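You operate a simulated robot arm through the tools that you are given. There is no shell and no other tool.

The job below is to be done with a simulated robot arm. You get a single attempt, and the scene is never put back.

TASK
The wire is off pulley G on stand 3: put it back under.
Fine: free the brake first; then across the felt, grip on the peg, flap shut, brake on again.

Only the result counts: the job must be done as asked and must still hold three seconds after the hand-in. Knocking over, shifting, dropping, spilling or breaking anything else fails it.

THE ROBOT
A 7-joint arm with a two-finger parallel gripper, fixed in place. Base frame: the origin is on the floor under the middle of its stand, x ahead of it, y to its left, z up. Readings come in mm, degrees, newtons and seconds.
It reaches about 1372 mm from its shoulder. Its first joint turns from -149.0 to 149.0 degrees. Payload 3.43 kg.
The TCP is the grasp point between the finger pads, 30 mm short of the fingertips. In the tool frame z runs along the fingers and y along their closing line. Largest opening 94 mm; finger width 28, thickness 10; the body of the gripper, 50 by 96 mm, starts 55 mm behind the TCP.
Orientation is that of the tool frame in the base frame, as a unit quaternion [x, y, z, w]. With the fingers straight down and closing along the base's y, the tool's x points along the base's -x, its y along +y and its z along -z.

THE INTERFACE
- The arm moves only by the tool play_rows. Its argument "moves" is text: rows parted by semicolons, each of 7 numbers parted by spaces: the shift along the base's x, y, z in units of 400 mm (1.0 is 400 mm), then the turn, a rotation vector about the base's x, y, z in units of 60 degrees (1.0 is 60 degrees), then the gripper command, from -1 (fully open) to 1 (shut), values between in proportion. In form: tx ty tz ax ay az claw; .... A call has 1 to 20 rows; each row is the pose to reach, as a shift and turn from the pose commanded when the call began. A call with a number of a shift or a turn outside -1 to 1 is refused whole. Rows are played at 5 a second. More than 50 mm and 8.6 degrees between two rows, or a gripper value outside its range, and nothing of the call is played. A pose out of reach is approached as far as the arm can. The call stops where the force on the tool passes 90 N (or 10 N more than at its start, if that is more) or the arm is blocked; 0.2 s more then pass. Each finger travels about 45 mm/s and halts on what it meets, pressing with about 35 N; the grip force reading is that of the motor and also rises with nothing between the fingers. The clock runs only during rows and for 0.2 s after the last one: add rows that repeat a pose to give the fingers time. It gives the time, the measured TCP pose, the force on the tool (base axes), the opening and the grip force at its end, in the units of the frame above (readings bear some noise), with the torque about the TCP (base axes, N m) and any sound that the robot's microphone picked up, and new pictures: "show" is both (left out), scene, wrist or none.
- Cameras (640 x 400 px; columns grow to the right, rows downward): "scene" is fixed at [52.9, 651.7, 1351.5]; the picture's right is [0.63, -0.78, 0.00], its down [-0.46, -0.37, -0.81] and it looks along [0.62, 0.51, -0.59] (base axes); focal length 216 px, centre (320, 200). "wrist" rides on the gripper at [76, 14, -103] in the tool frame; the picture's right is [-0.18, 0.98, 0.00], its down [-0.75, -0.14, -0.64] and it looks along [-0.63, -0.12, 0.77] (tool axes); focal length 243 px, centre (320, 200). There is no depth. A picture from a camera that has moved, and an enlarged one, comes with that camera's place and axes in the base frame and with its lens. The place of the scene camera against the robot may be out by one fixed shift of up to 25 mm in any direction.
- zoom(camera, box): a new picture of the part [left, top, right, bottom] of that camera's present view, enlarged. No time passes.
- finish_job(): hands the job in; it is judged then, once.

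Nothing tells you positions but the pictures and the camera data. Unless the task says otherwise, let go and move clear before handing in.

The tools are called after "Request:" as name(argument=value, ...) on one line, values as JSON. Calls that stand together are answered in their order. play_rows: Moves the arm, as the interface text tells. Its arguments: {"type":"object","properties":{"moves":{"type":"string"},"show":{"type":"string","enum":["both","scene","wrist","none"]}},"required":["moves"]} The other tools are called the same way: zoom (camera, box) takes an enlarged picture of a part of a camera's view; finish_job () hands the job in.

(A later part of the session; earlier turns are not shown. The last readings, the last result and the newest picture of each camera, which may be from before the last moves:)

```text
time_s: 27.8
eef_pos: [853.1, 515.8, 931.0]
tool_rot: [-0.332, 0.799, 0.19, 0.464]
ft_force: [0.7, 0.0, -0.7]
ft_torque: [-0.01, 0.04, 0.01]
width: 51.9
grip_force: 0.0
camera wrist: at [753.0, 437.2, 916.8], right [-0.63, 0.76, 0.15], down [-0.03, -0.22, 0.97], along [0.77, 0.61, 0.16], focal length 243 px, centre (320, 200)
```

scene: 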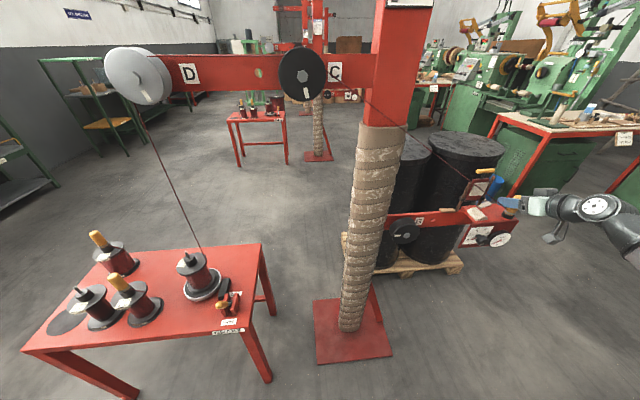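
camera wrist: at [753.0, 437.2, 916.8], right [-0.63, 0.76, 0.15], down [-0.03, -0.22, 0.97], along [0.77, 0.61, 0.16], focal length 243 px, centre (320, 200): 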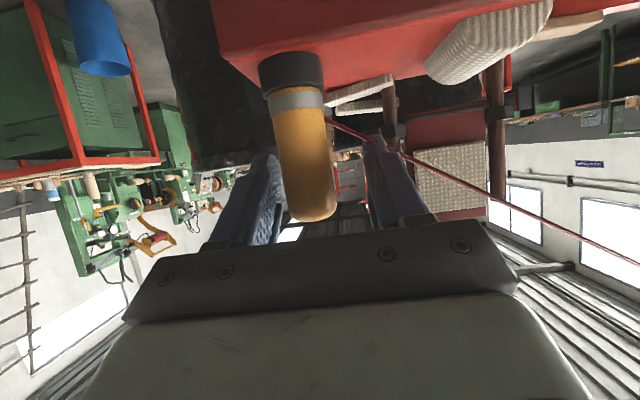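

Request:
zoom(camera="wrist", box=[230, 40, 460, 250])

Request:
zoom(camera="scene", box=[440, 155, 560, 260])

```text
1.90 times, centred on (345, 145) of wrist
camera zoom: at [753.0, 437.2, 916.8], right [-0.63, 0.76, 0.15], down [-0.03, -0.22, 0.97], along [0.77, 0.61, 0.16], focal length 462 px, centre (272, 305)
```

zoom: 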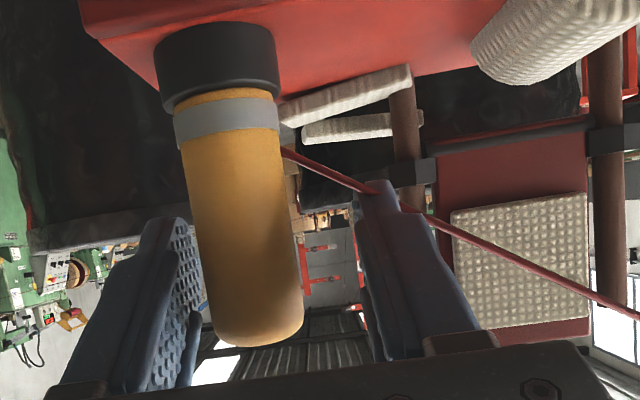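

```text
3.81 times, centred on (500, 208) of scene
camera zoom: at [52.9, 651.7, 1351.5], right [0.63, -0.78, 0.0], down [-0.46, -0.37, -0.81], along [0.62, 0.51, -0.59], focal length 822 px, centre (-366, 171)
```

zoom: 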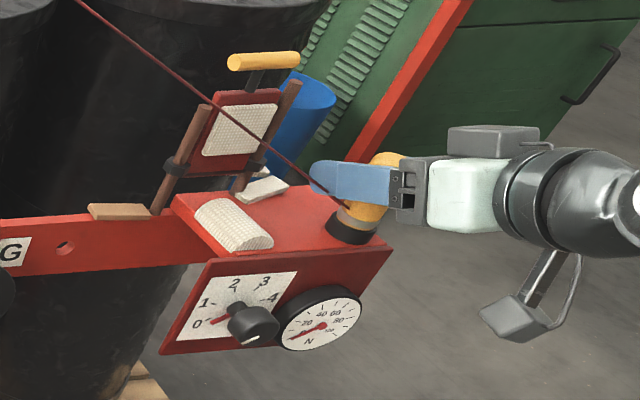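

The wire passes just below the left finger and will clear it more as the fingers close. The grip sits about 5 mm to the right of centre, so I'll centre on it and close.

Request:
play_rows(moves="0.0125 -0.0075 0.004 0 0 0 -0.1; 0.0125 -0.0075 0.004 0 0 0 0.2; 0.0125 -0.0075 0.004 0 0 0 0.4; 0.0125 -0.0075 0.004 0 0 0 0.7; 0.0125 -0.0075 0.004 0 0 0 1; 0.0125 -0.0075 0.004 0 0 0 1; 0.0125 -0.0075 0.004 0 0 0 1; 0.0125 -0.0075 0.004 0 0 0 1")

```text
time_s: 29.6
eef_pos: [858.1, 514.6, 933.7]
tool_rot: [-0.333, 0.799, 0.19, 0.463]
ft_force: [-0.6, 0.0, 0.2]
ft_torque: [0.0, 0.0, 0.02]
width: 27.5
grip_force: 35.0
camera wrist: at [758.2, 434.5, 918.6], right [-0.63, 0.76, 0.15], down [-0.03, -0.22, 0.97], along [0.77, 0.61, 0.16], focal length 243 px, centre (320, 200)
```

scene: 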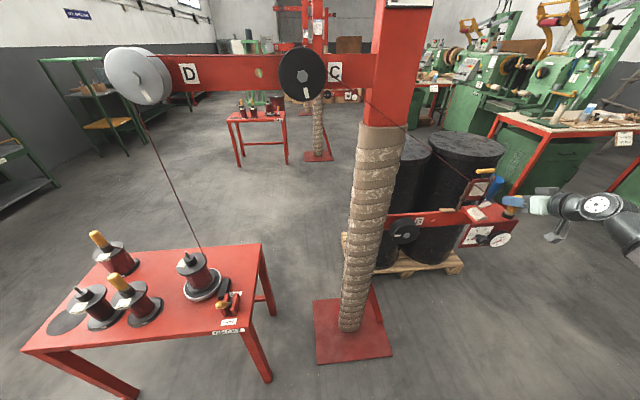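
wrist: 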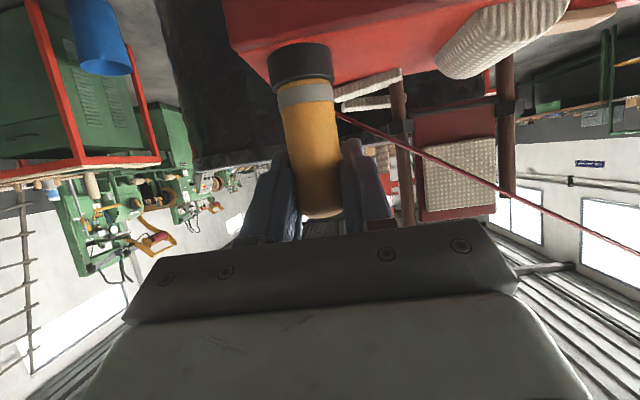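

The grip is held at 27.5 mm with 35 N, and side forces are near zero. I'll lift it straight up off the peg and check that it comes free.

Request:
play_rows(moves="0 0 0.02 0 0 0 1; 0 0 0.04 0 0 0 1; 0 0 0.06 0 0 0 1; 0 0 0.08 0 0 0 1; 0 0 0.105 0 0 0 1; 0 0 0.13 0 0 0 1; 0 0 0.16 0 0 0 1; 0 0 0.16 0 0 0 1")

```text
time_s: 31.4
eef_pos: [859.8, 513.5, 996.9]
tool_rot: [-0.333, 0.799, 0.19, 0.462]
ft_force: [-0.2, -0.3, -0.8]
ft_torque: [0.03, -0.02, 0.01]
width: 27.6
grip_force: 34.7
camera wrist: at [758.8, 434.6, 982.6], right [-0.63, 0.76, 0.15], down [-0.03, -0.22, 0.97], along [0.77, 0.61, 0.16], focal length 243 px, centre (320, 200)
```

scene: 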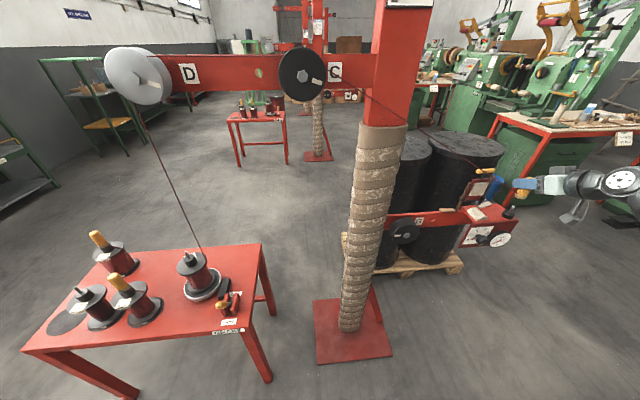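
wrist: 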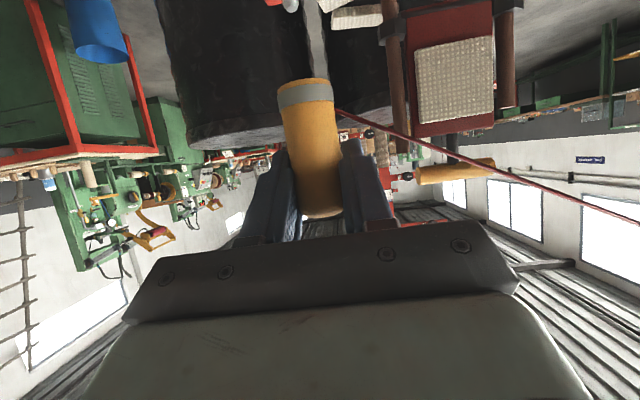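

Request:
zoom(camera="wrist", box=[220, 0, 420, 230])

Request:
zoom(camera="scene", box=[440, 155, 560, 260])

```text
1.74 times, centred on (320, 115) of wrist
camera zoom: at [758.8, 434.6, 982.6], right [-0.63, 0.76, 0.15], down [-0.03, -0.22, 0.97], along [0.77, 0.61, 0.16], focal length 422 px, centre (320, 348)
```

zoom: 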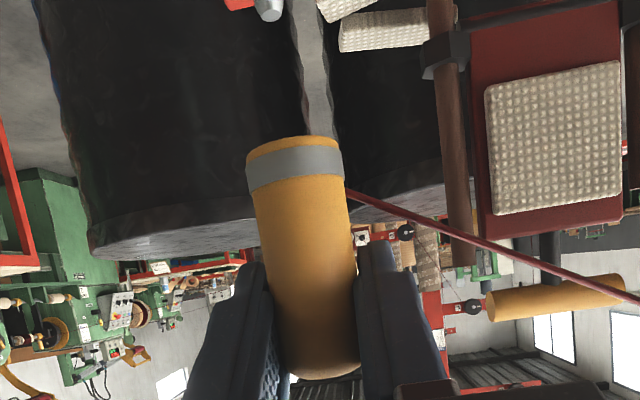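

```text
3.81 times, centred on (500, 208) of scene
camera zoom: at [52.9, 651.7, 1351.5], right [0.63, -0.78, 0.0], down [-0.46, -0.37, -0.81], along [0.62, 0.51, -0.59], focal length 822 px, centre (-366, 171)
```

zoom: 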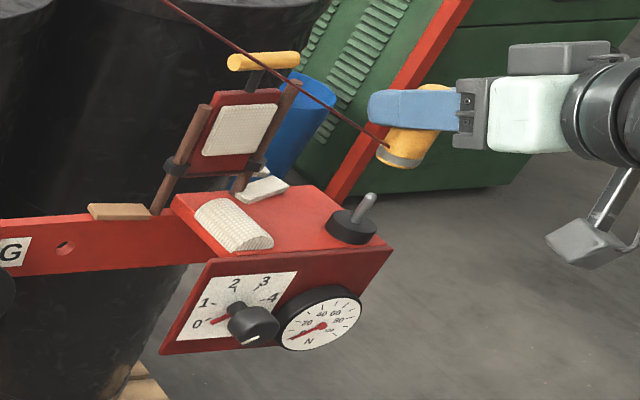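

The grip is off and the bare pin is visible on its black base. Next I'll bring the grip out toward the robot, then left and down in front of the arm, with the wire well ahead of G's front flange.

Request:
play_rows(moves="-0.0958 -0.0453 -0.006 0 0 0 1; -0.1917 -0.0907 -0.012 0 0 0 1; -0.2875 -0.136 -0.0175 0 0 0 1; -0.358 -0.083 -0.074 0 0 0 1; -0.429 -0.03 -0.13 0 0 0 1; -0.4995 0.023 -0.186 0 0 0 1; -0.57 0.076 -0.2425 0 0 0 1; -0.57 0.076 -0.2425 0 0 0 1")

```text
time_s: 33.2
eef_pos: [632.7, 543.7, 899.5]
tool_rot: [-0.333, 0.799, 0.19, 0.463]
ft_force: [-0.1, 0.3, -0.7]
ft_torque: [0.03, 0.01, 0.01]
width: 27.7
grip_force: 34.8
camera wrist: at [532.1, 464.7, 885.1], right [-0.63, 0.76, 0.15], down [-0.03, -0.22, 0.97], along [0.77, 0.61, 0.17], focal length 243 px, centre (320, 200)
```

scene: 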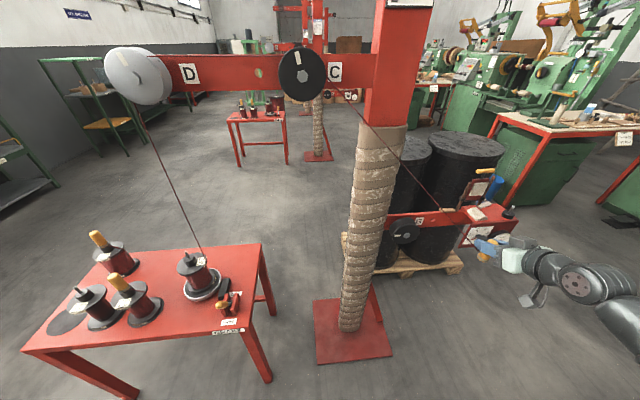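
wrist: 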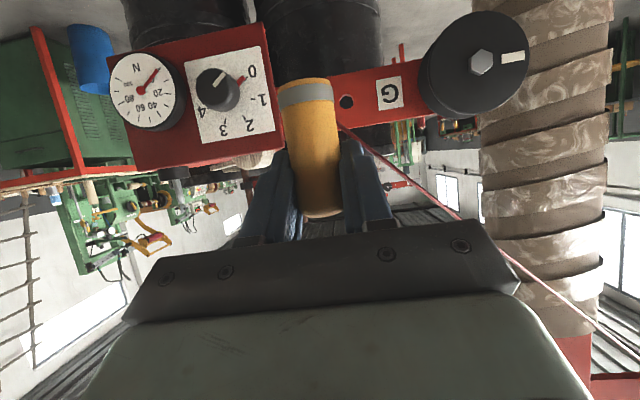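

The wire stays taut and in front of everything. I'll continue down to below G, still out in front.

Request:
play_rows(moves="-0.053 0.053 -0.075 0 0 0 1; -0.106 0.106 -0.15 0 0 0 1; -0.159 0.159 -0.225 0 0 0 1; -0.212 0.212 -0.3 0 0 0 1; -0.21 0.21 -0.407 0 0 0 1; -0.208 0.208 -0.514 0 0 0 1; -0.207 0.207 -0.62 0 0 0 1; -0.207 0.207 -0.62 0 0 0 1")

```text
time_s: 35.0
eef_pos: [548.3, 627.3, 652.5]
tool_rot: [-0.333, 0.799, 0.19, 0.463]
ft_force: [-0.6, 0.6, 0.9]
ft_torque: [0.05, 0.0, -0.01]
width: 27.2
grip_force: 35.1
camera wrist: at [447.6, 548.5, 638.2], right [-0.63, 0.76, 0.16], down [-0.03, -0.22, 0.97], along [0.77, 0.61, 0.16], focal length 243 px, centre (320, 200)
```

scene: 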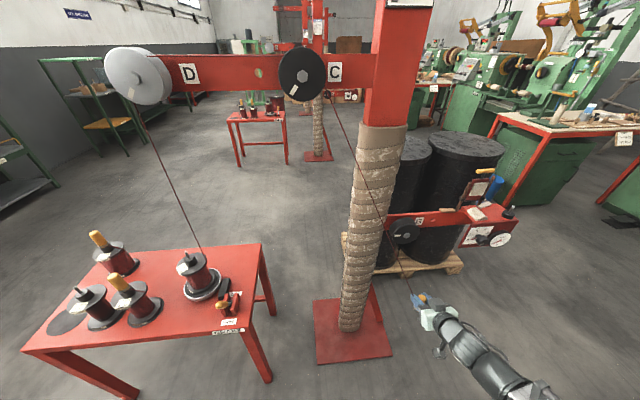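
wrist: 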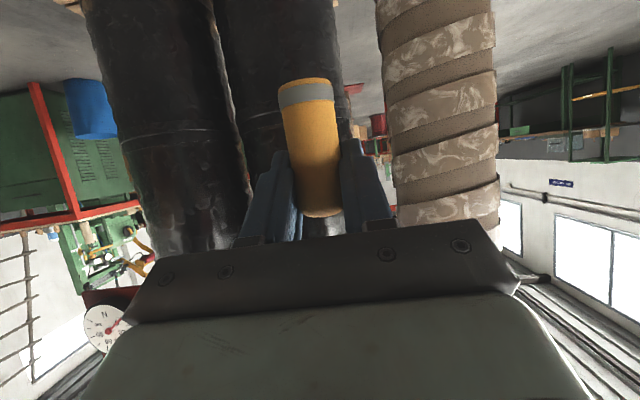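

The grip is now below and in front of G, with clear space behind it. I'll move straight in to the groove plane under G.

Request:
play_rows(moves="0.06 0.06 0 0 0 0 1; 0.12 0.12 0 0 0 0 1; 0.18 0.18 0 0 0 0 1; 0.225 0.225 0 0 0 0 1; 0.269 0.269 0 0 0 0 1; 0.269 0.269 0 0 0 0 1")

```text
time_s: 36.4
eef_pos: [657.6, 735.3, 651.1]
tool_rot: [-0.333, 0.799, 0.19, 0.463]
ft_force: [0.7, 0.6, 1.5]
ft_torque: [0.0, -0.01, 0.01]
width: 27.1
grip_force: 34.6
camera wrist: at [556.6, 656.3, 637.2], right [-0.63, 0.76, 0.15], down [-0.03, -0.22, 0.97], along [0.77, 0.61, 0.16], focal length 243 px, centre (320, 200)
```

scene: 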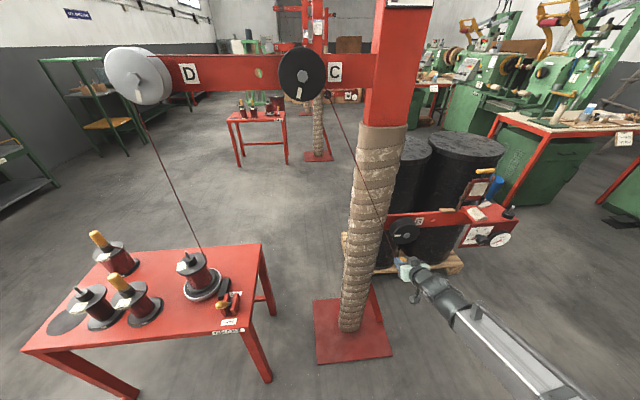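
wrist: 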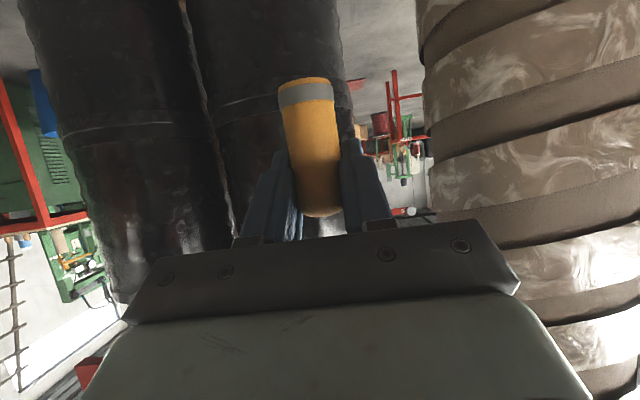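

Request:
zoom(camera="scene", box=[340, 170, 460, 310])

Request:
zoom(camera="scene", box=[280, 40, 440, 250])

Request:
zoom(camera="wrist", box=[250, 60, 450, 250])

```text
2.86 times, centred on (400, 240) of scene
camera zoom: at [52.9, 651.7, 1351.5], right [0.63, -0.78, 0.0], down [-0.46, -0.37, -0.81], along [0.62, 0.51, -0.59], focal length 617 px, centre (91, 86)
```

zoom: 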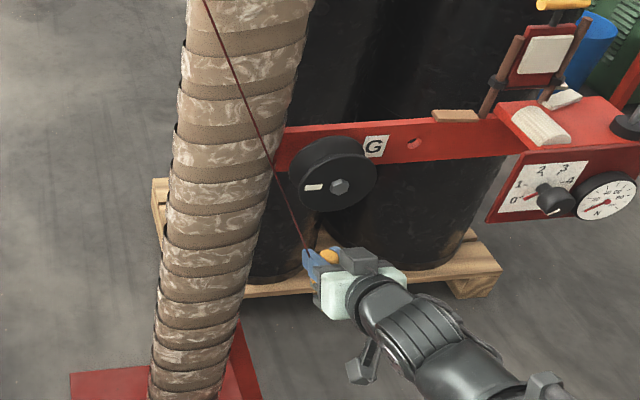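

```text
1.90 times, centred on (360, 145) of scene
camera zoom: at [52.9, 651.7, 1351.5], right [0.63, -0.78, 0.0], down [-0.46, -0.37, -0.81], along [0.62, 0.51, -0.59], focal length 411 px, centre (244, 305)
```

zoom: 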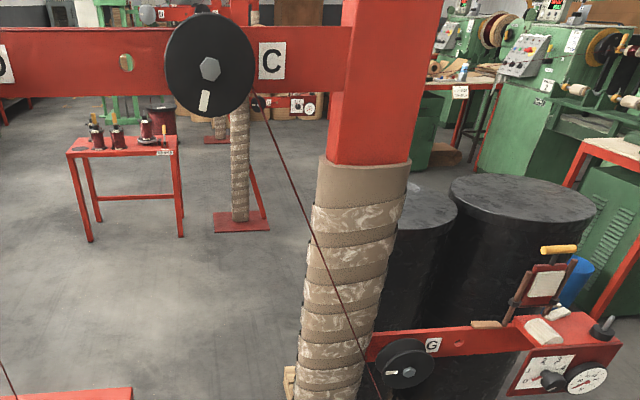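

```text
2.11 times, centred on (350, 155) of wrist
camera zoom: at [556.6, 656.3, 637.2], right [-0.63, 0.76, 0.15], down [-0.03, -0.22, 0.97], along [0.77, 0.61, 0.16], focal length 511 px, centre (257, 295)
```

zoom: 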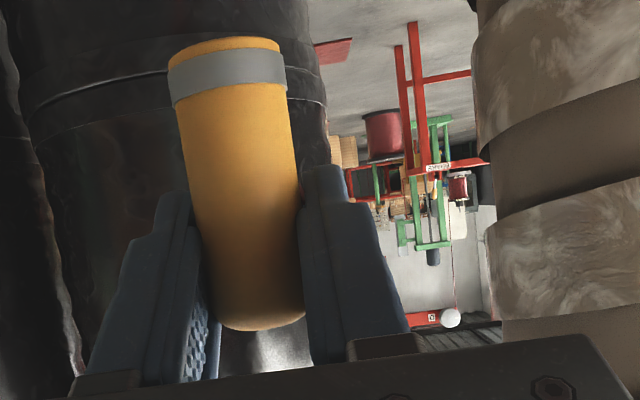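

The wire now passes below and to the left of G, in the groove plane, clear of the flange rim. I'll move right and slightly up so it comes up into G's groove from underneath, then check.

Request:
play_rows(moves="0.037 -0.0406 0.012 0 0 0 1; 0.074 -0.0812 0.03 0 0 0 1; 0.111 -0.1218 0.06 0 0 0 1; 0.1485 -0.1625 0.095 0 0 0 1; 0.1485 -0.1625 0.095 0 0 0 1")

Request:
zoom(camera="scene", box=[340, 170, 460, 310])

```text
time_s: 37.6
eef_pos: [717.1, 668.1, 689.9]
tool_rot: [-0.333, 0.8, 0.19, 0.462]
ft_force: [-1.0, 0.8, 0.6]
ft_torque: [0.02, 0.05, 0.01]
width: 27.1
grip_force: 35.1
camera wrist: at [615.5, 589.8, 675.8], right [-0.63, 0.76, 0.15], down [-0.03, -0.22, 0.97], along [0.77, 0.61, 0.16], focal length 243 px, centre (320, 200)
```

scene: 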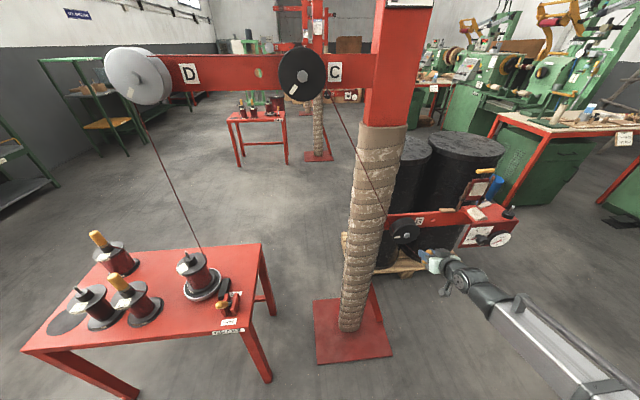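
wrist: 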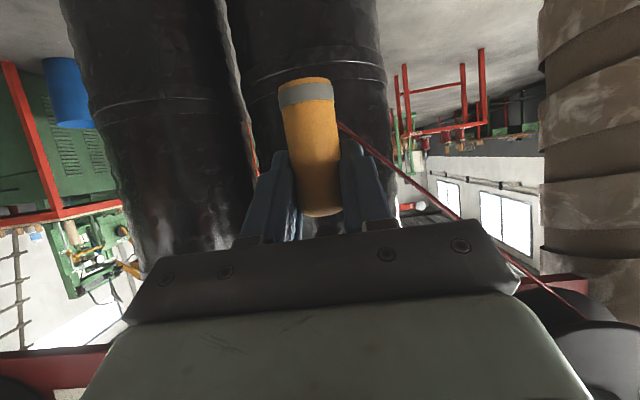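

```text
2.86 times, centred on (400, 240) of scene
camera zoom: at [52.9, 651.7, 1351.5], right [0.63, -0.78, 0.0], down [-0.46, -0.37, -0.81], along [0.62, 0.51, -0.59], focal length 617 px, centre (91, 86)
```

zoom: 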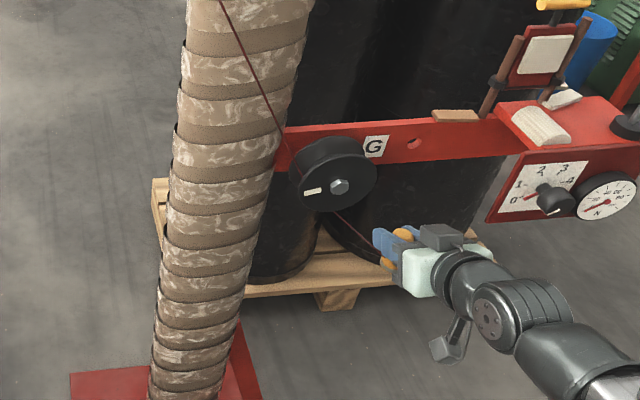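

The wire now runs behind G's front flange and emerges underneath. I'll confirm it's in the groove from the wrist view.

Request:
zoom(camera="wrist", box=[480, 220, 640, 370])

Request:
zoom(camera="scene", box=[370, 200, 450, 280])

```text
2.67 times, centred on (560, 295) of wrist
camera zoom: at [615.5, 589.8, 675.8], right [-0.63, 0.76, 0.15], down [-0.03, -0.22, 0.97], along [0.77, 0.61, 0.16], focal length 647 px, centre (-320, -53)
```

zoom: 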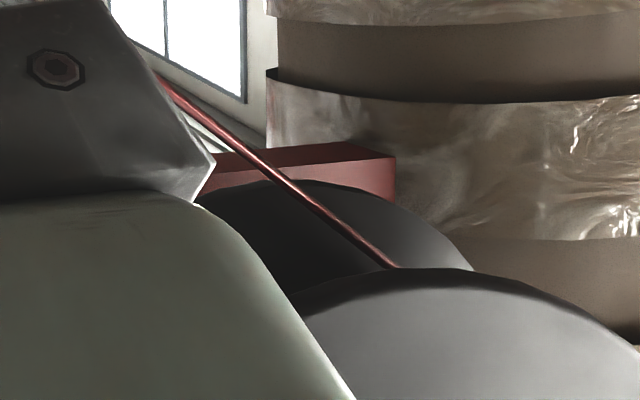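

```text
5.00 times, centred on (410, 240) of scene
camera zoom: at [52.9, 651.7, 1351.5], right [0.63, -0.78, 0.0], down [-0.46, -0.37, -0.81], along [0.62, 0.51, -0.59], focal length 1079 px, centre (-130, 0)
```

zoom: 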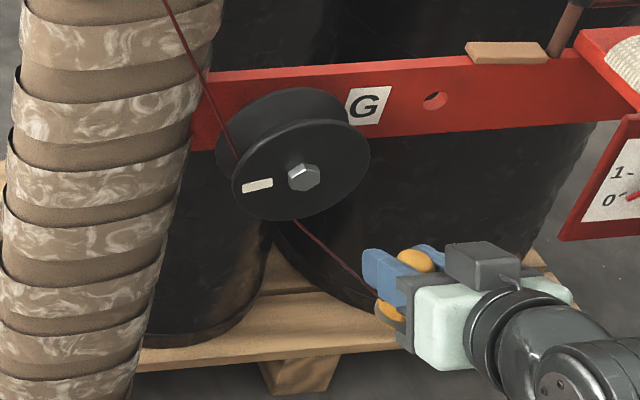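

The wire lies between the two flanges, in G's groove. I'll raise the grip through the gap between G and the box, keeping it near the wire plane, and recheck partway.

Request:
play_rows(moves="-0.01 -0.01 0.05 0 0 0 1; -0.02 -0.02 0.12 0 0 0 1; -0.02 -0.02 0.2 0 0 0 1; -0.02 -0.02 0.28 0 0 0 1; -0.02 -0.02 0.36 0 0 0 1; -0.02 -0.02 0.36 0 0 0 1")

Request:
zoom(camera="scene", box=[370, 170, 490, 280])

```text
time_s: 39.0
eef_pos: [707.2, 660.1, 836.7]
tool_rot: [-0.333, 0.799, 0.189, 0.463]
ft_force: [0.9, 0.0, 0.0]
ft_torque: [0.0, -0.01, 0.03]
width: 26.9
grip_force: 35.2
camera wrist: at [606.2, 582.5, 821.0], right [-0.63, 0.76, 0.15], down [-0.03, -0.22, 0.97], along [0.77, 0.61, 0.16], focal length 243 px, centre (320, 200)
```

scene: 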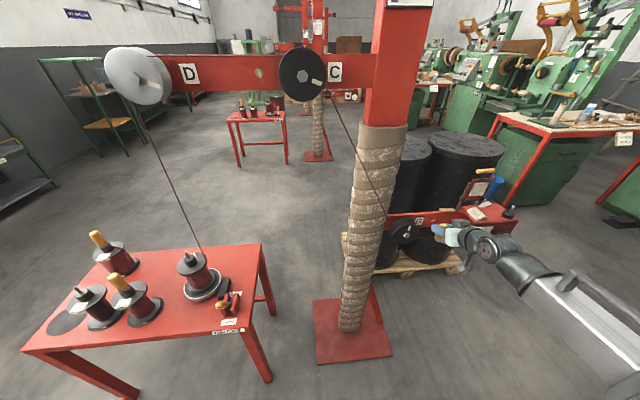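
wrist: 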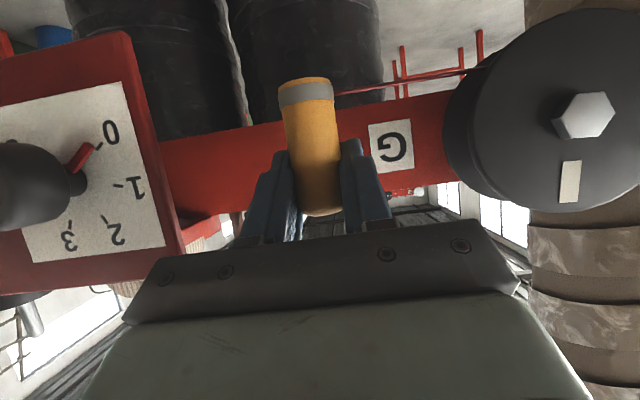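

```text
3.64 times, centred on (430, 225) of scene
camera zoom: at [52.9, 651.7, 1351.5], right [0.63, -0.78, 0.0], down [-0.46, -0.37, -0.81], along [0.62, 0.51, -0.59], focal length 785 px, centre (-80, 109)
```

zoom: 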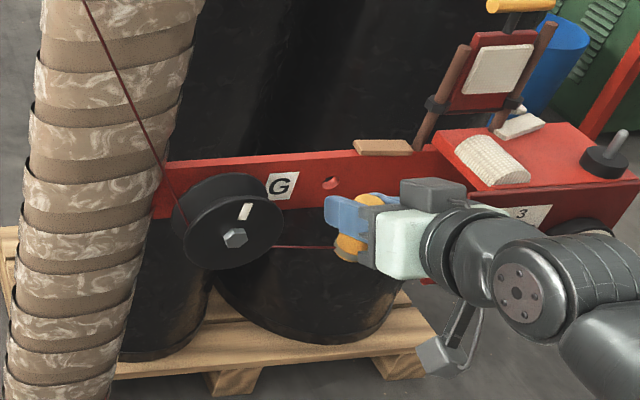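

The wire is seated under G and leads level to the grip. I'll continue up above the box, swing slightly out to clear the flap, then go right until I'm above the pin.

Request:
play_rows(moves="0 0 0.0815 0 0 0 1; 0 0 0.163 0 0 0 1; 0 0 0.2445 0 0 0 1; 0 0 0.326 0 0 0 1; 0 0 0.4075 0 0 0 1; 0.047 -0.079 0.4075 0 0 0 1; 0.094 -0.158 0.4075 0 0 0 1; 0.1415 -0.237 0.4075 0 0 0 1; 0.221 -0.281 0.4075 0 0 0 1; 0.3 -0.325 0.4075 0 0 0 1; 0.3795 -0.3695 0.4075 0 0 0 1; 0.3795 -0.3695 0.4075 0 0 0 1; 0.3795 -0.3695 0.4075 0 0 0 1")

Request:
zoom(camera="scene", box=[370, 150, 550, 280])

Request:
zoom(camera="wrist", box=[220, 0, 420, 230])

```text
time_s: 41.8
eef_pos: [860.3, 513.7, 998.2]
tool_rot: [-0.334, 0.799, 0.19, 0.463]
ft_force: [-1.5, 1.1, -1.7]
ft_torque: [0.04, 0.09, 0.02]
width: 27.0
grip_force: 35.1
camera wrist: at [759.4, 434.4, 983.4], right [-0.63, 0.76, 0.15], down [-0.03, -0.22, 0.97], along [0.77, 0.61, 0.16], focal length 243 px, centre (320, 200)
```

scene: 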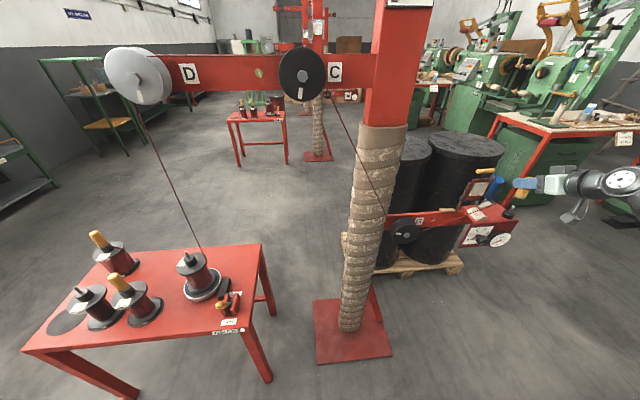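
wrist: 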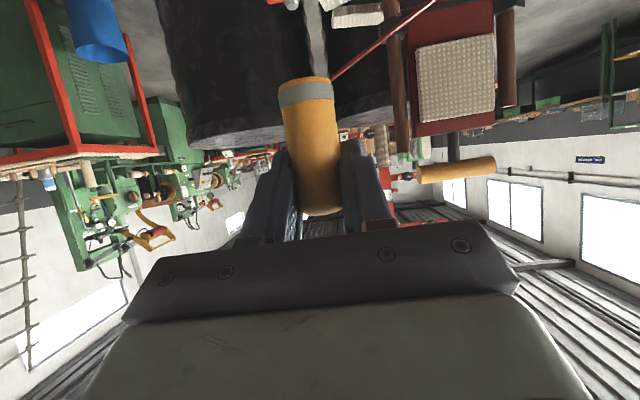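

```text
3.08 times, centred on (460, 215) of scene
camera zoom: at [52.9, 651.7, 1351.5], right [0.63, -0.78, 0.0], down [-0.46, -0.37, -0.81], along [0.62, 0.51, -0.59], focal length 664 px, centre (-111, 154)
```

zoom: 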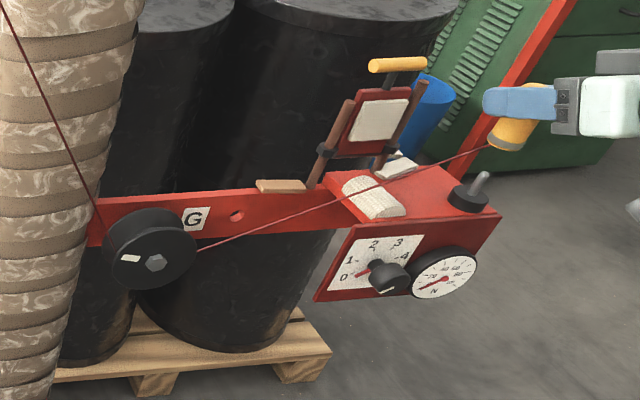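

```text
1.74 times, centred on (320, 115) of wrist
camera zoom: at [759.4, 434.4, 983.4], right [-0.63, 0.76, 0.15], down [-0.03, -0.22, 0.97], along [0.77, 0.61, 0.16], focal length 422 px, centre (320, 348)
```

zoom: 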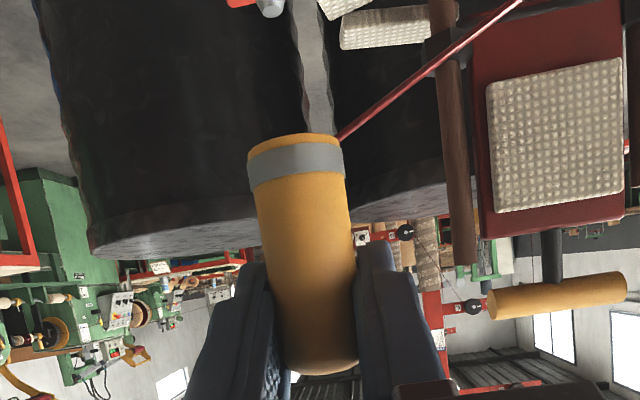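

The wire runs under G, over the felt and up to the grip, which is back directly over the pin in the same pose as when I lifted it. I'll lower it gently.

Request:
play_rows(moves="0 0 -0.03 0 0 0 1; 0 0 -0.055 0 0 0 1; 0 0 -0.075 0 0 0 1; 0 0 -0.09 0 0 0 1; 0 0 -0.09 0 0 0 1")

Request:
zoom(camera="wrist", box=[220, 0, 420, 230])

Request:
zoom(camera="scene", box=[440, 155, 560, 260])

```text
time_s: 43.0
eef_pos: [860.0, 512.5, 962.1]
tool_rot: [-0.333, 0.799, 0.19, 0.464]
ft_force: [-0.5, 0.2, -0.1]
ft_torque: [0.01, 0.0, -0.03]
width: 27.0
grip_force: 35.1
camera wrist: at [759.3, 434.3, 946.8], right [-0.63, 0.76, 0.15], down [-0.03, -0.22, 0.97], along [0.77, 0.61, 0.16], focal length 243 px, centre (320, 200)
```

scene: 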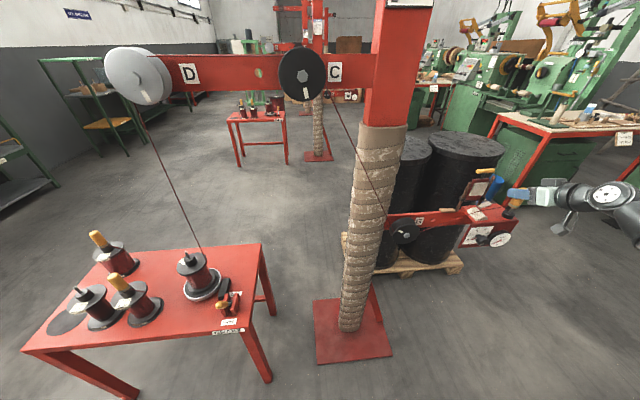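
wrist: 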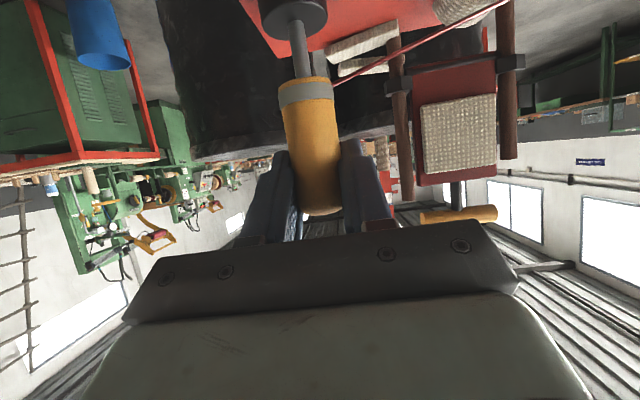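

```text
1.74 times, centred on (320, 115) of wrist
camera zoom: at [759.3, 434.3, 946.8], right [-0.63, 0.76, 0.15], down [-0.03, -0.22, 0.97], along [0.77, 0.61, 0.16], focal length 422 px, centre (320, 348)
```

zoom: 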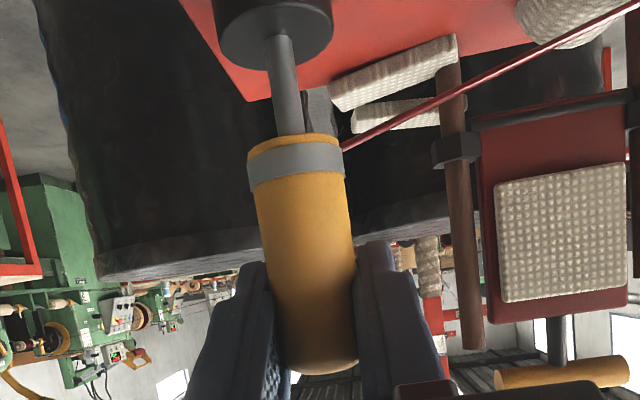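

```text
3.81 times, centred on (500, 208) of scene
camera zoom: at [52.9, 651.7, 1351.5], right [0.63, -0.78, 0.0], down [-0.46, -0.37, -0.81], along [0.62, 0.51, -0.59], focal length 822 px, centre (-366, 171)
```

zoom: 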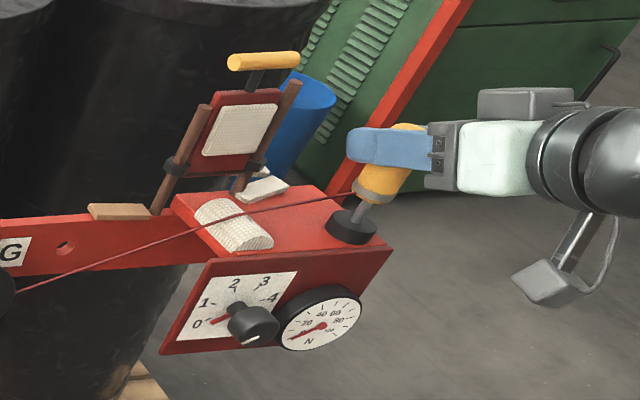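

The pin is collinear with the grip's axis. I'll lower the remaining 28 mm slowly.

Request:
play_rows(moves="0 0 -0.015 0 0 0 1; 0 0 -0.03 0 0 0 1; 0 0 -0.045 0 0 0 1; 0 0 -0.058 0 0 0 1; 0 0 -0.068 0 0 0 1; 0 0 -0.07 0 0 0 1; 0 0 -0.07 0 0 0 1")

Request:
zoom(camera="wrist", box=[220, 0, 420, 230])

Request:
zoom(camera="scene", box=[440, 155, 560, 260])

```text
time_s: 44.6
eef_pos: [860.2, 513.0, 935.5]
tool_rot: [-0.333, 0.798, 0.19, 0.464]
ft_force: [0.5, 0.0, 10.1]
ft_torque: [-0.01, 0.09, 0.0]
width: 26.9
grip_force: 34.8
camera wrist: at [758.9, 434.6, 919.5], right [-0.63, 0.76, 0.15], down [-0.03, -0.23, 0.97], along [0.77, 0.61, 0.17], focal length 243 px, centre (320, 200)
```

scene: 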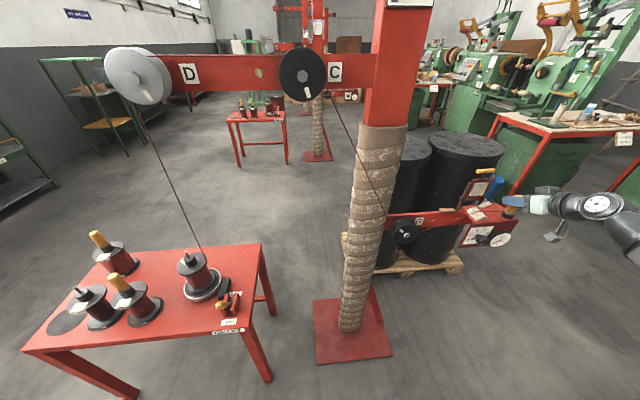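
wrist: 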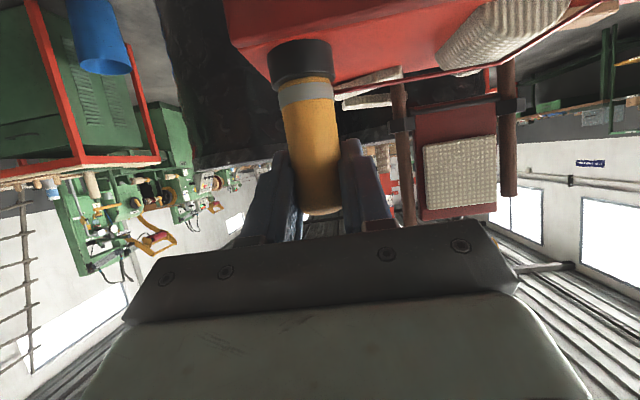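

```text
1.74 times, centred on (320, 115) of wrist
camera zoom: at [758.9, 434.6, 919.5], right [-0.63, 0.76, 0.15], down [-0.03, -0.23, 0.97], along [0.77, 0.61, 0.17], focal length 422 px, centre (320, 348)
```

zoom: 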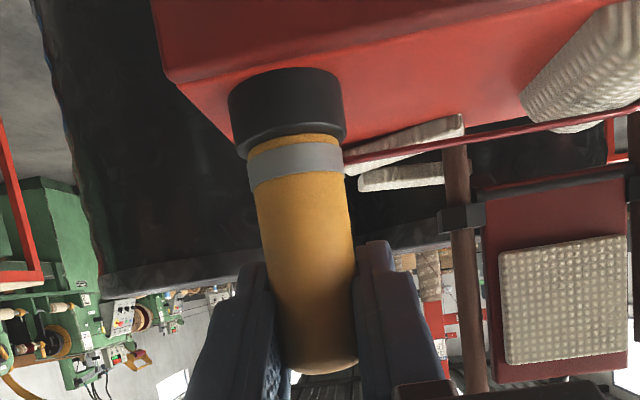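

```text
3.81 times, centred on (500, 208) of scene
camera zoom: at [52.9, 651.7, 1351.5], right [0.63, -0.78, 0.0], down [-0.46, -0.37, -0.81], along [0.62, 0.51, -0.59], focal length 822 px, centre (-366, 171)
```

zoom: 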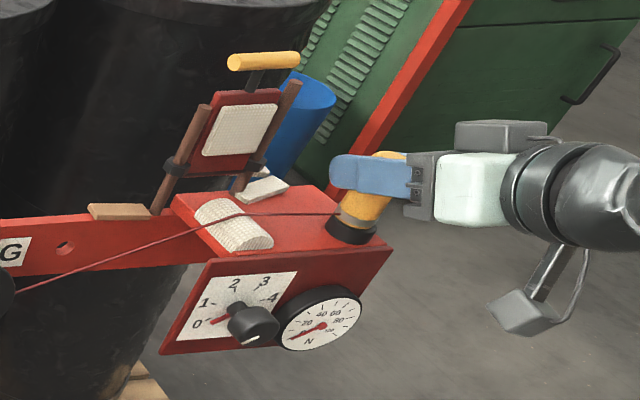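

The grip is on the pin and bearing on its base, with 10 N of upward reaction. I'll nudge down a touch to confirm it's fully seated before releasing.

Request:
play_rows(moves="0 0 -0.003 0 0 0 1; 0 0 -0.006 0 0 0 1; 0 0 -0.006 0 0 0 1", show="wrist")

Request:
zoom(camera="wrist", box=[250, 10, 400, 130])

```text
time_s: 45.4
eef_pos: [860.3, 512.0, 933.2]
tool_rot: [-0.33, 0.798, 0.19, 0.467]
ft_force: [-0.4, 1.2, 39.7]
ft_torque: [-0.09, 0.26, 0.01]
width: 26.9
grip_force: 35.4
camera wrist: at [758.6, 434.5, 918.6], right [-0.63, 0.76, 0.15], down [-0.04, -0.23, 0.97], along [0.77, 0.61, 0.17], focal length 243 px, centre (320, 200)
```

wrist: 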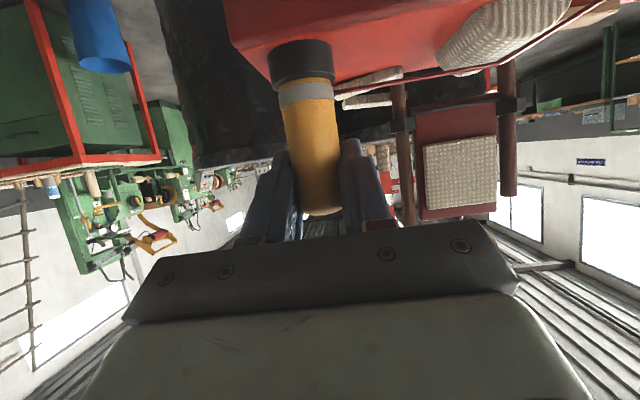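

```text
3.33 times, centred on (325, 70) of wrist
camera zoom: at [758.6, 434.5, 918.6], right [-0.63, 0.76, 0.15], down [-0.04, -0.23, 0.97], along [0.77, 0.61, 0.17], focal length 809 px, centre (303, 633)
```

zoom: 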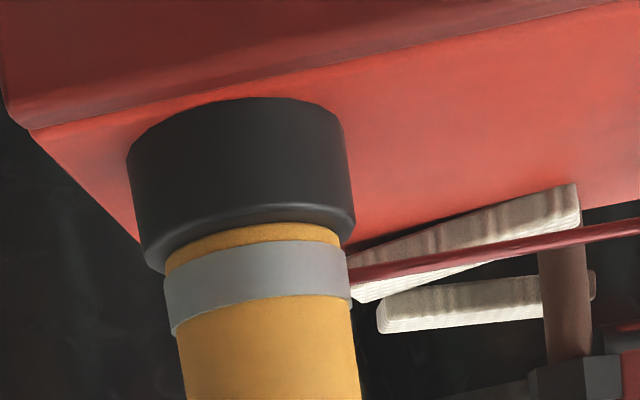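

It's firmly seated, pushing back 40 N after a 2 mm press. I'll take the pressure off, open the fingers and back straight out.

Request:
play_rows(moves="0 0 0.006 0 0 0 1; 0 0 0.006 0 0 0 0.6; 0 0 0.006 0 0 0 0.2; 0 0 0.006 0 0 0 -0.05; 0 0 0.006 0 0 0 -0.05; -0.03 -0.03 0.03 0 0 0 -0.05; -0.07 -0.07 0.063 0 0 0 -0.05; -0.115 -0.115 0.1 0 0 0 -0.05; -0.16 -0.16 0.136 0 0 0 -0.05; -0.16 -0.16 0.136 0 0 0 -0.05")

Request:
zoom(camera="scene", box=[370, 150, 550, 280])

Request:
zoom(camera="wrist", box=[250, 0, 530, 200])

```text
time_s: 47.6
eef_pos: [794.6, 448.2, 985.1]
tool_rot: [-0.333, 0.799, 0.189, 0.463]
ft_force: [0.2, -0.2, -0.4]
ft_torque: [0.0, -0.01, 0.02]
width: 49.4
grip_force: 0.1
camera wrist: at [693.9, 369.0, 970.1], right [-0.63, 0.76, 0.15], down [-0.03, -0.22, 0.97], along [0.77, 0.61, 0.16], focal length 243 px, centre (320, 200)
```

scene: 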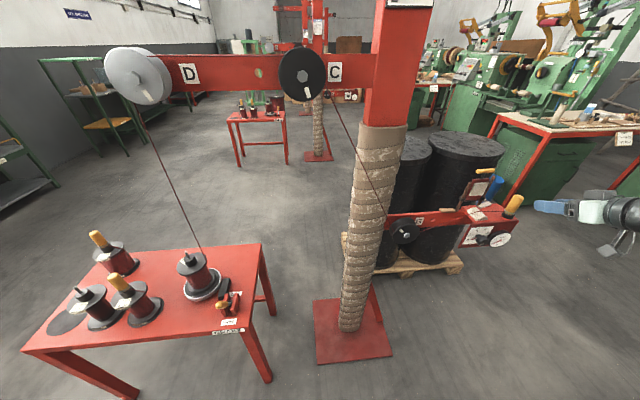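
wrist: 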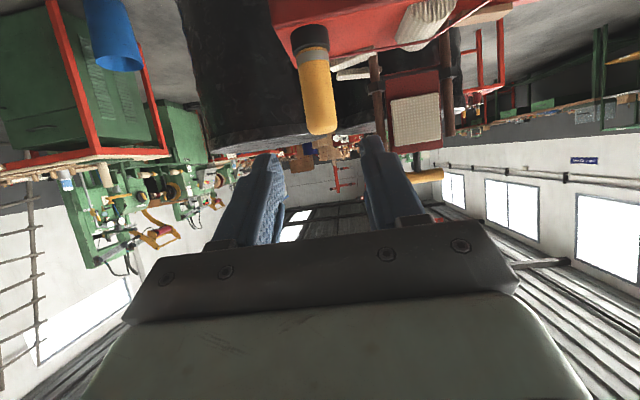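

```text
3.08 times, centred on (460, 215) of scene
camera zoom: at [52.9, 651.7, 1351.5], right [0.63, -0.78, 0.0], down [-0.46, -0.37, -0.81], along [0.62, 0.51, -0.59], focal length 664 px, centre (-111, 154)
```

zoom: 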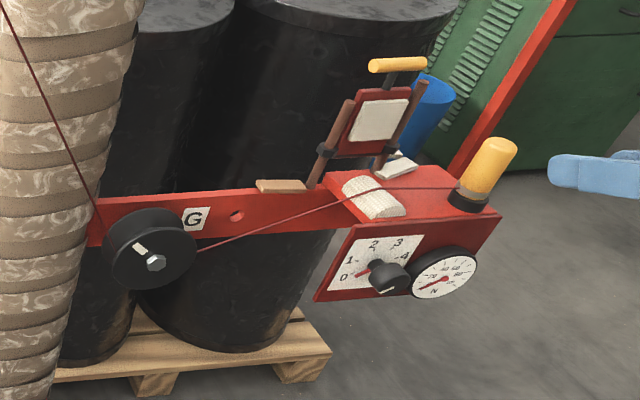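

```text
2.00 times, centred on (390, 100) of wrist
camera zoom: at [693.9, 369.0, 970.1], right [-0.63, 0.76, 0.15], down [-0.03, -0.22, 0.97], along [0.77, 0.61, 0.16], focal length 485 px, centre (180, 400)
```

zoom: 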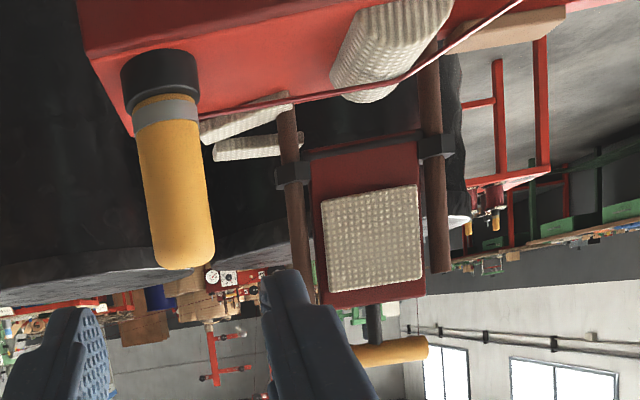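

The wire now runs C → under G → across the felt → grip on its peg. Next is the flap: its hinge is near H=1030, z=904 and its yellow bar handle near E 120–175, H 1034, z 1007. I'll reorient the hand to straddle the bar from above.

Request:
play_rows(moves="-0.028 0.015 0.025 -0.088 0.088 0 0.15; -0.056 0.03 0.05 -0.177 0.177 0 0.15; -0.084 0.046 0.075 -0.265 0.265 0 0.15; -0.112 0.061 0.1 -0.354 0.354 0 0.15; -0.14 0.076 0.125 -0.442 0.442 0 0.15; -0.168 0.091 0.15 -0.53 0.53 0 0.15; -0.196 0.107 0.175 -0.619 0.619 0 0.15; -0.2245 0.122 0.2 -0.707 0.707 0 0.15; -0.2245 0.122 0.2 -0.707 0.707 0 0.15", show="none")

Request:
play_rows(moves="0 0 0 0 0 -0.125 0.15; 0 0 0 0 0 -0.25 0.15; 0 0 0 0 0 -0.375 0.15; 0 0 0 0 0 -0.5 0.15; 0 0 0 0 0 -0.625 0.15; 0 0 0 0 0 -0.75 0.15; 0 0 0 0 0 -0.875 0.15; 0 0 0 0 0 -1 0.15", show="none")

Request:
play_rows(moves="0 0 0 0 0 -0.125 0.15; 0 0 0 0 0 -0.25 0.15; 0 0 0 0 0 -0.375 0.15; 0 0 0 0 0 -0.5 0.15; 0 0 0 0 0 -0.5 0.15")

```text
time_s: 49.6
eef_pos: [705.5, 497.3, 1066.4]
tool_rot: [-0.385, 0.923, -0.001, 0.0]
ft_force: [0.0, 0.5, 0.0]
ft_torque: [0.02, -0.02, 0.03]
width: 40.1
grip_force: 0.2
```

```text
time_s: 51.4
eef_pos: [705.8, 497.8, 1064.7]
tool_rot: [0.13, 0.991, 0.0, 0.002]
ft_force: [-0.2, 0.4, 0.1]
ft_torque: [0.03, 0.01, -0.04]
width: 39.9
grip_force: 0.1
```

```text
time_s: 52.6
eef_pos: [705.7, 497.2, 1065.1]
tool_rot: [0.381, 0.925, -0.001, 0.0]
ft_force: [-0.2, -0.1, -0.3]
ft_torque: [-0.02, 0.01, -0.03]
width: 40.2
grip_force: 0.0
camera wrist: at [660.6, 562.6, 1167.4], right [0.82, 0.57, 0.0], down [0.44, -0.63, 0.64], along [0.36, -0.53, -0.77], focal length 243 px, centre (320, 200)
```

scene: 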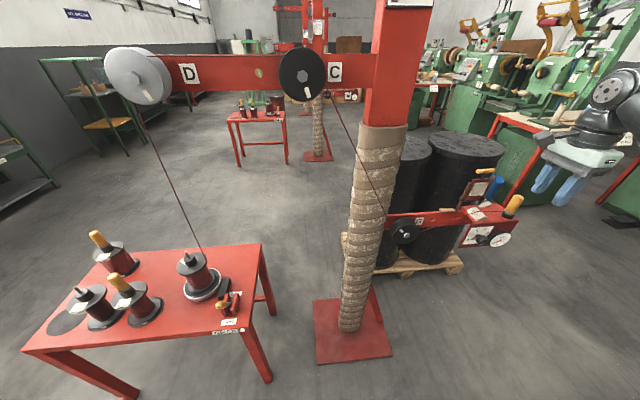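
wrist: 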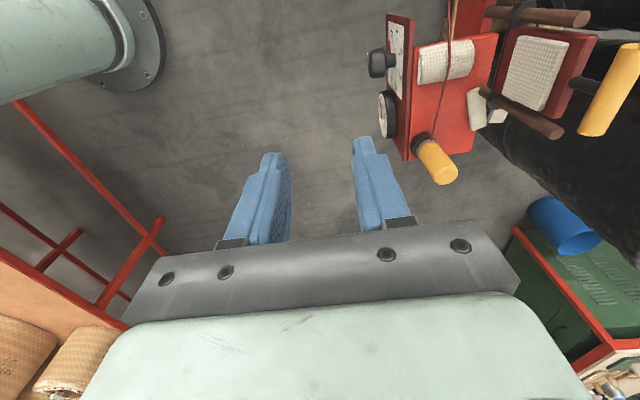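

Request:
zoom(camera="wrist", box=[360, 0, 640, 200])

```text
2.00 times, centred on (500, 100) of wrist
camera zoom: at [660.6, 562.6, 1167.4], right [0.82, 0.57, 0.0], down [0.44, -0.63, 0.64], along [0.36, -0.53, -0.77], focal length 485 px, centre (-40, 400)
```

zoom: 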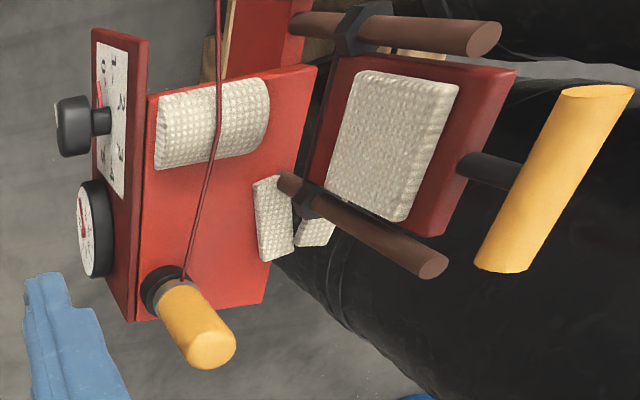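

The view confirms the bar spans E 120–174 at H 1034, z 1008, with its stem in the middle. I'll move over it at a safe height.

Request:
play_rows(moves="0.065 0.065 0 0 0 0 0.15; 0.13 0.13 0 0 0 0 0.15; 0.195 0.195 0 0 0 0 0.15; 0.26 0.26 0 0 0 0 0.15; 0.3244 0.3244 0 0 0 0 0.15; 0.3244 0.3244 0 0 0 0 0.15")

Request:
zoom(camera="wrist", box=[220, 60, 440, 250])

```text
time_s: 54.0
eef_pos: [835.3, 629.0, 1063.2]
tool_rot: [0.379, 0.925, -0.001, 0.0]
ft_force: [-0.3, -0.1, 0.2]
ft_torque: [-0.04, -0.01, 0.0]
width: 40.0
grip_force: 0.0
camera wrist: at [789.4, 693.4, 1167.1], right [0.82, 0.57, 0.0], down [0.44, -0.63, 0.64], along [0.37, -0.53, -0.77], focal length 243 px, centre (320, 200)
```

scene: 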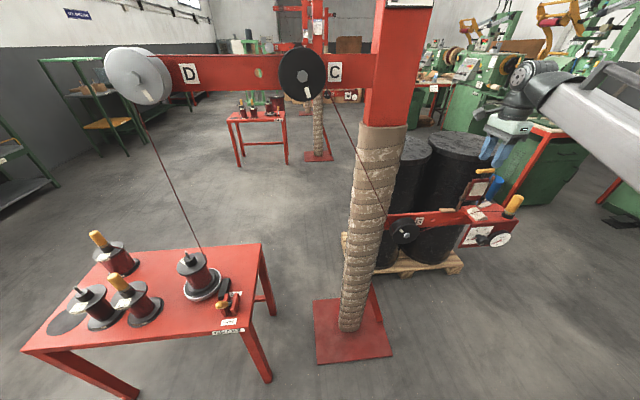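
wrist: 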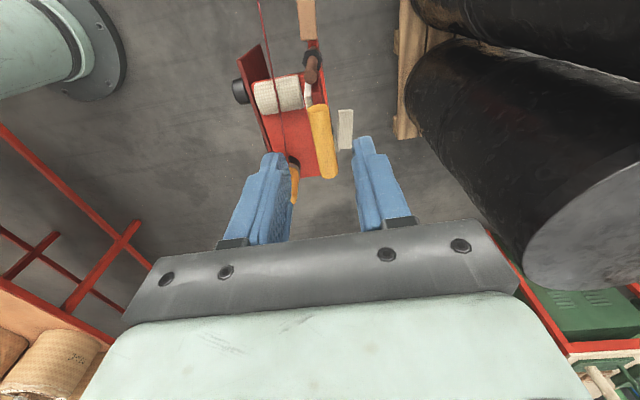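

```text
2.11 times, centred on (330, 155) of wrist
camera zoom: at [789.4, 693.4, 1167.1], right [0.82, 0.57, 0.0], down [0.44, -0.63, 0.64], along [0.37, -0.53, -0.77], focal length 511 px, centre (299, 295)
```

zoom: 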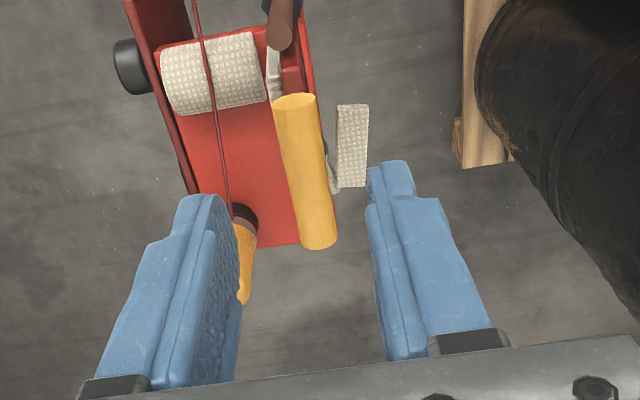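

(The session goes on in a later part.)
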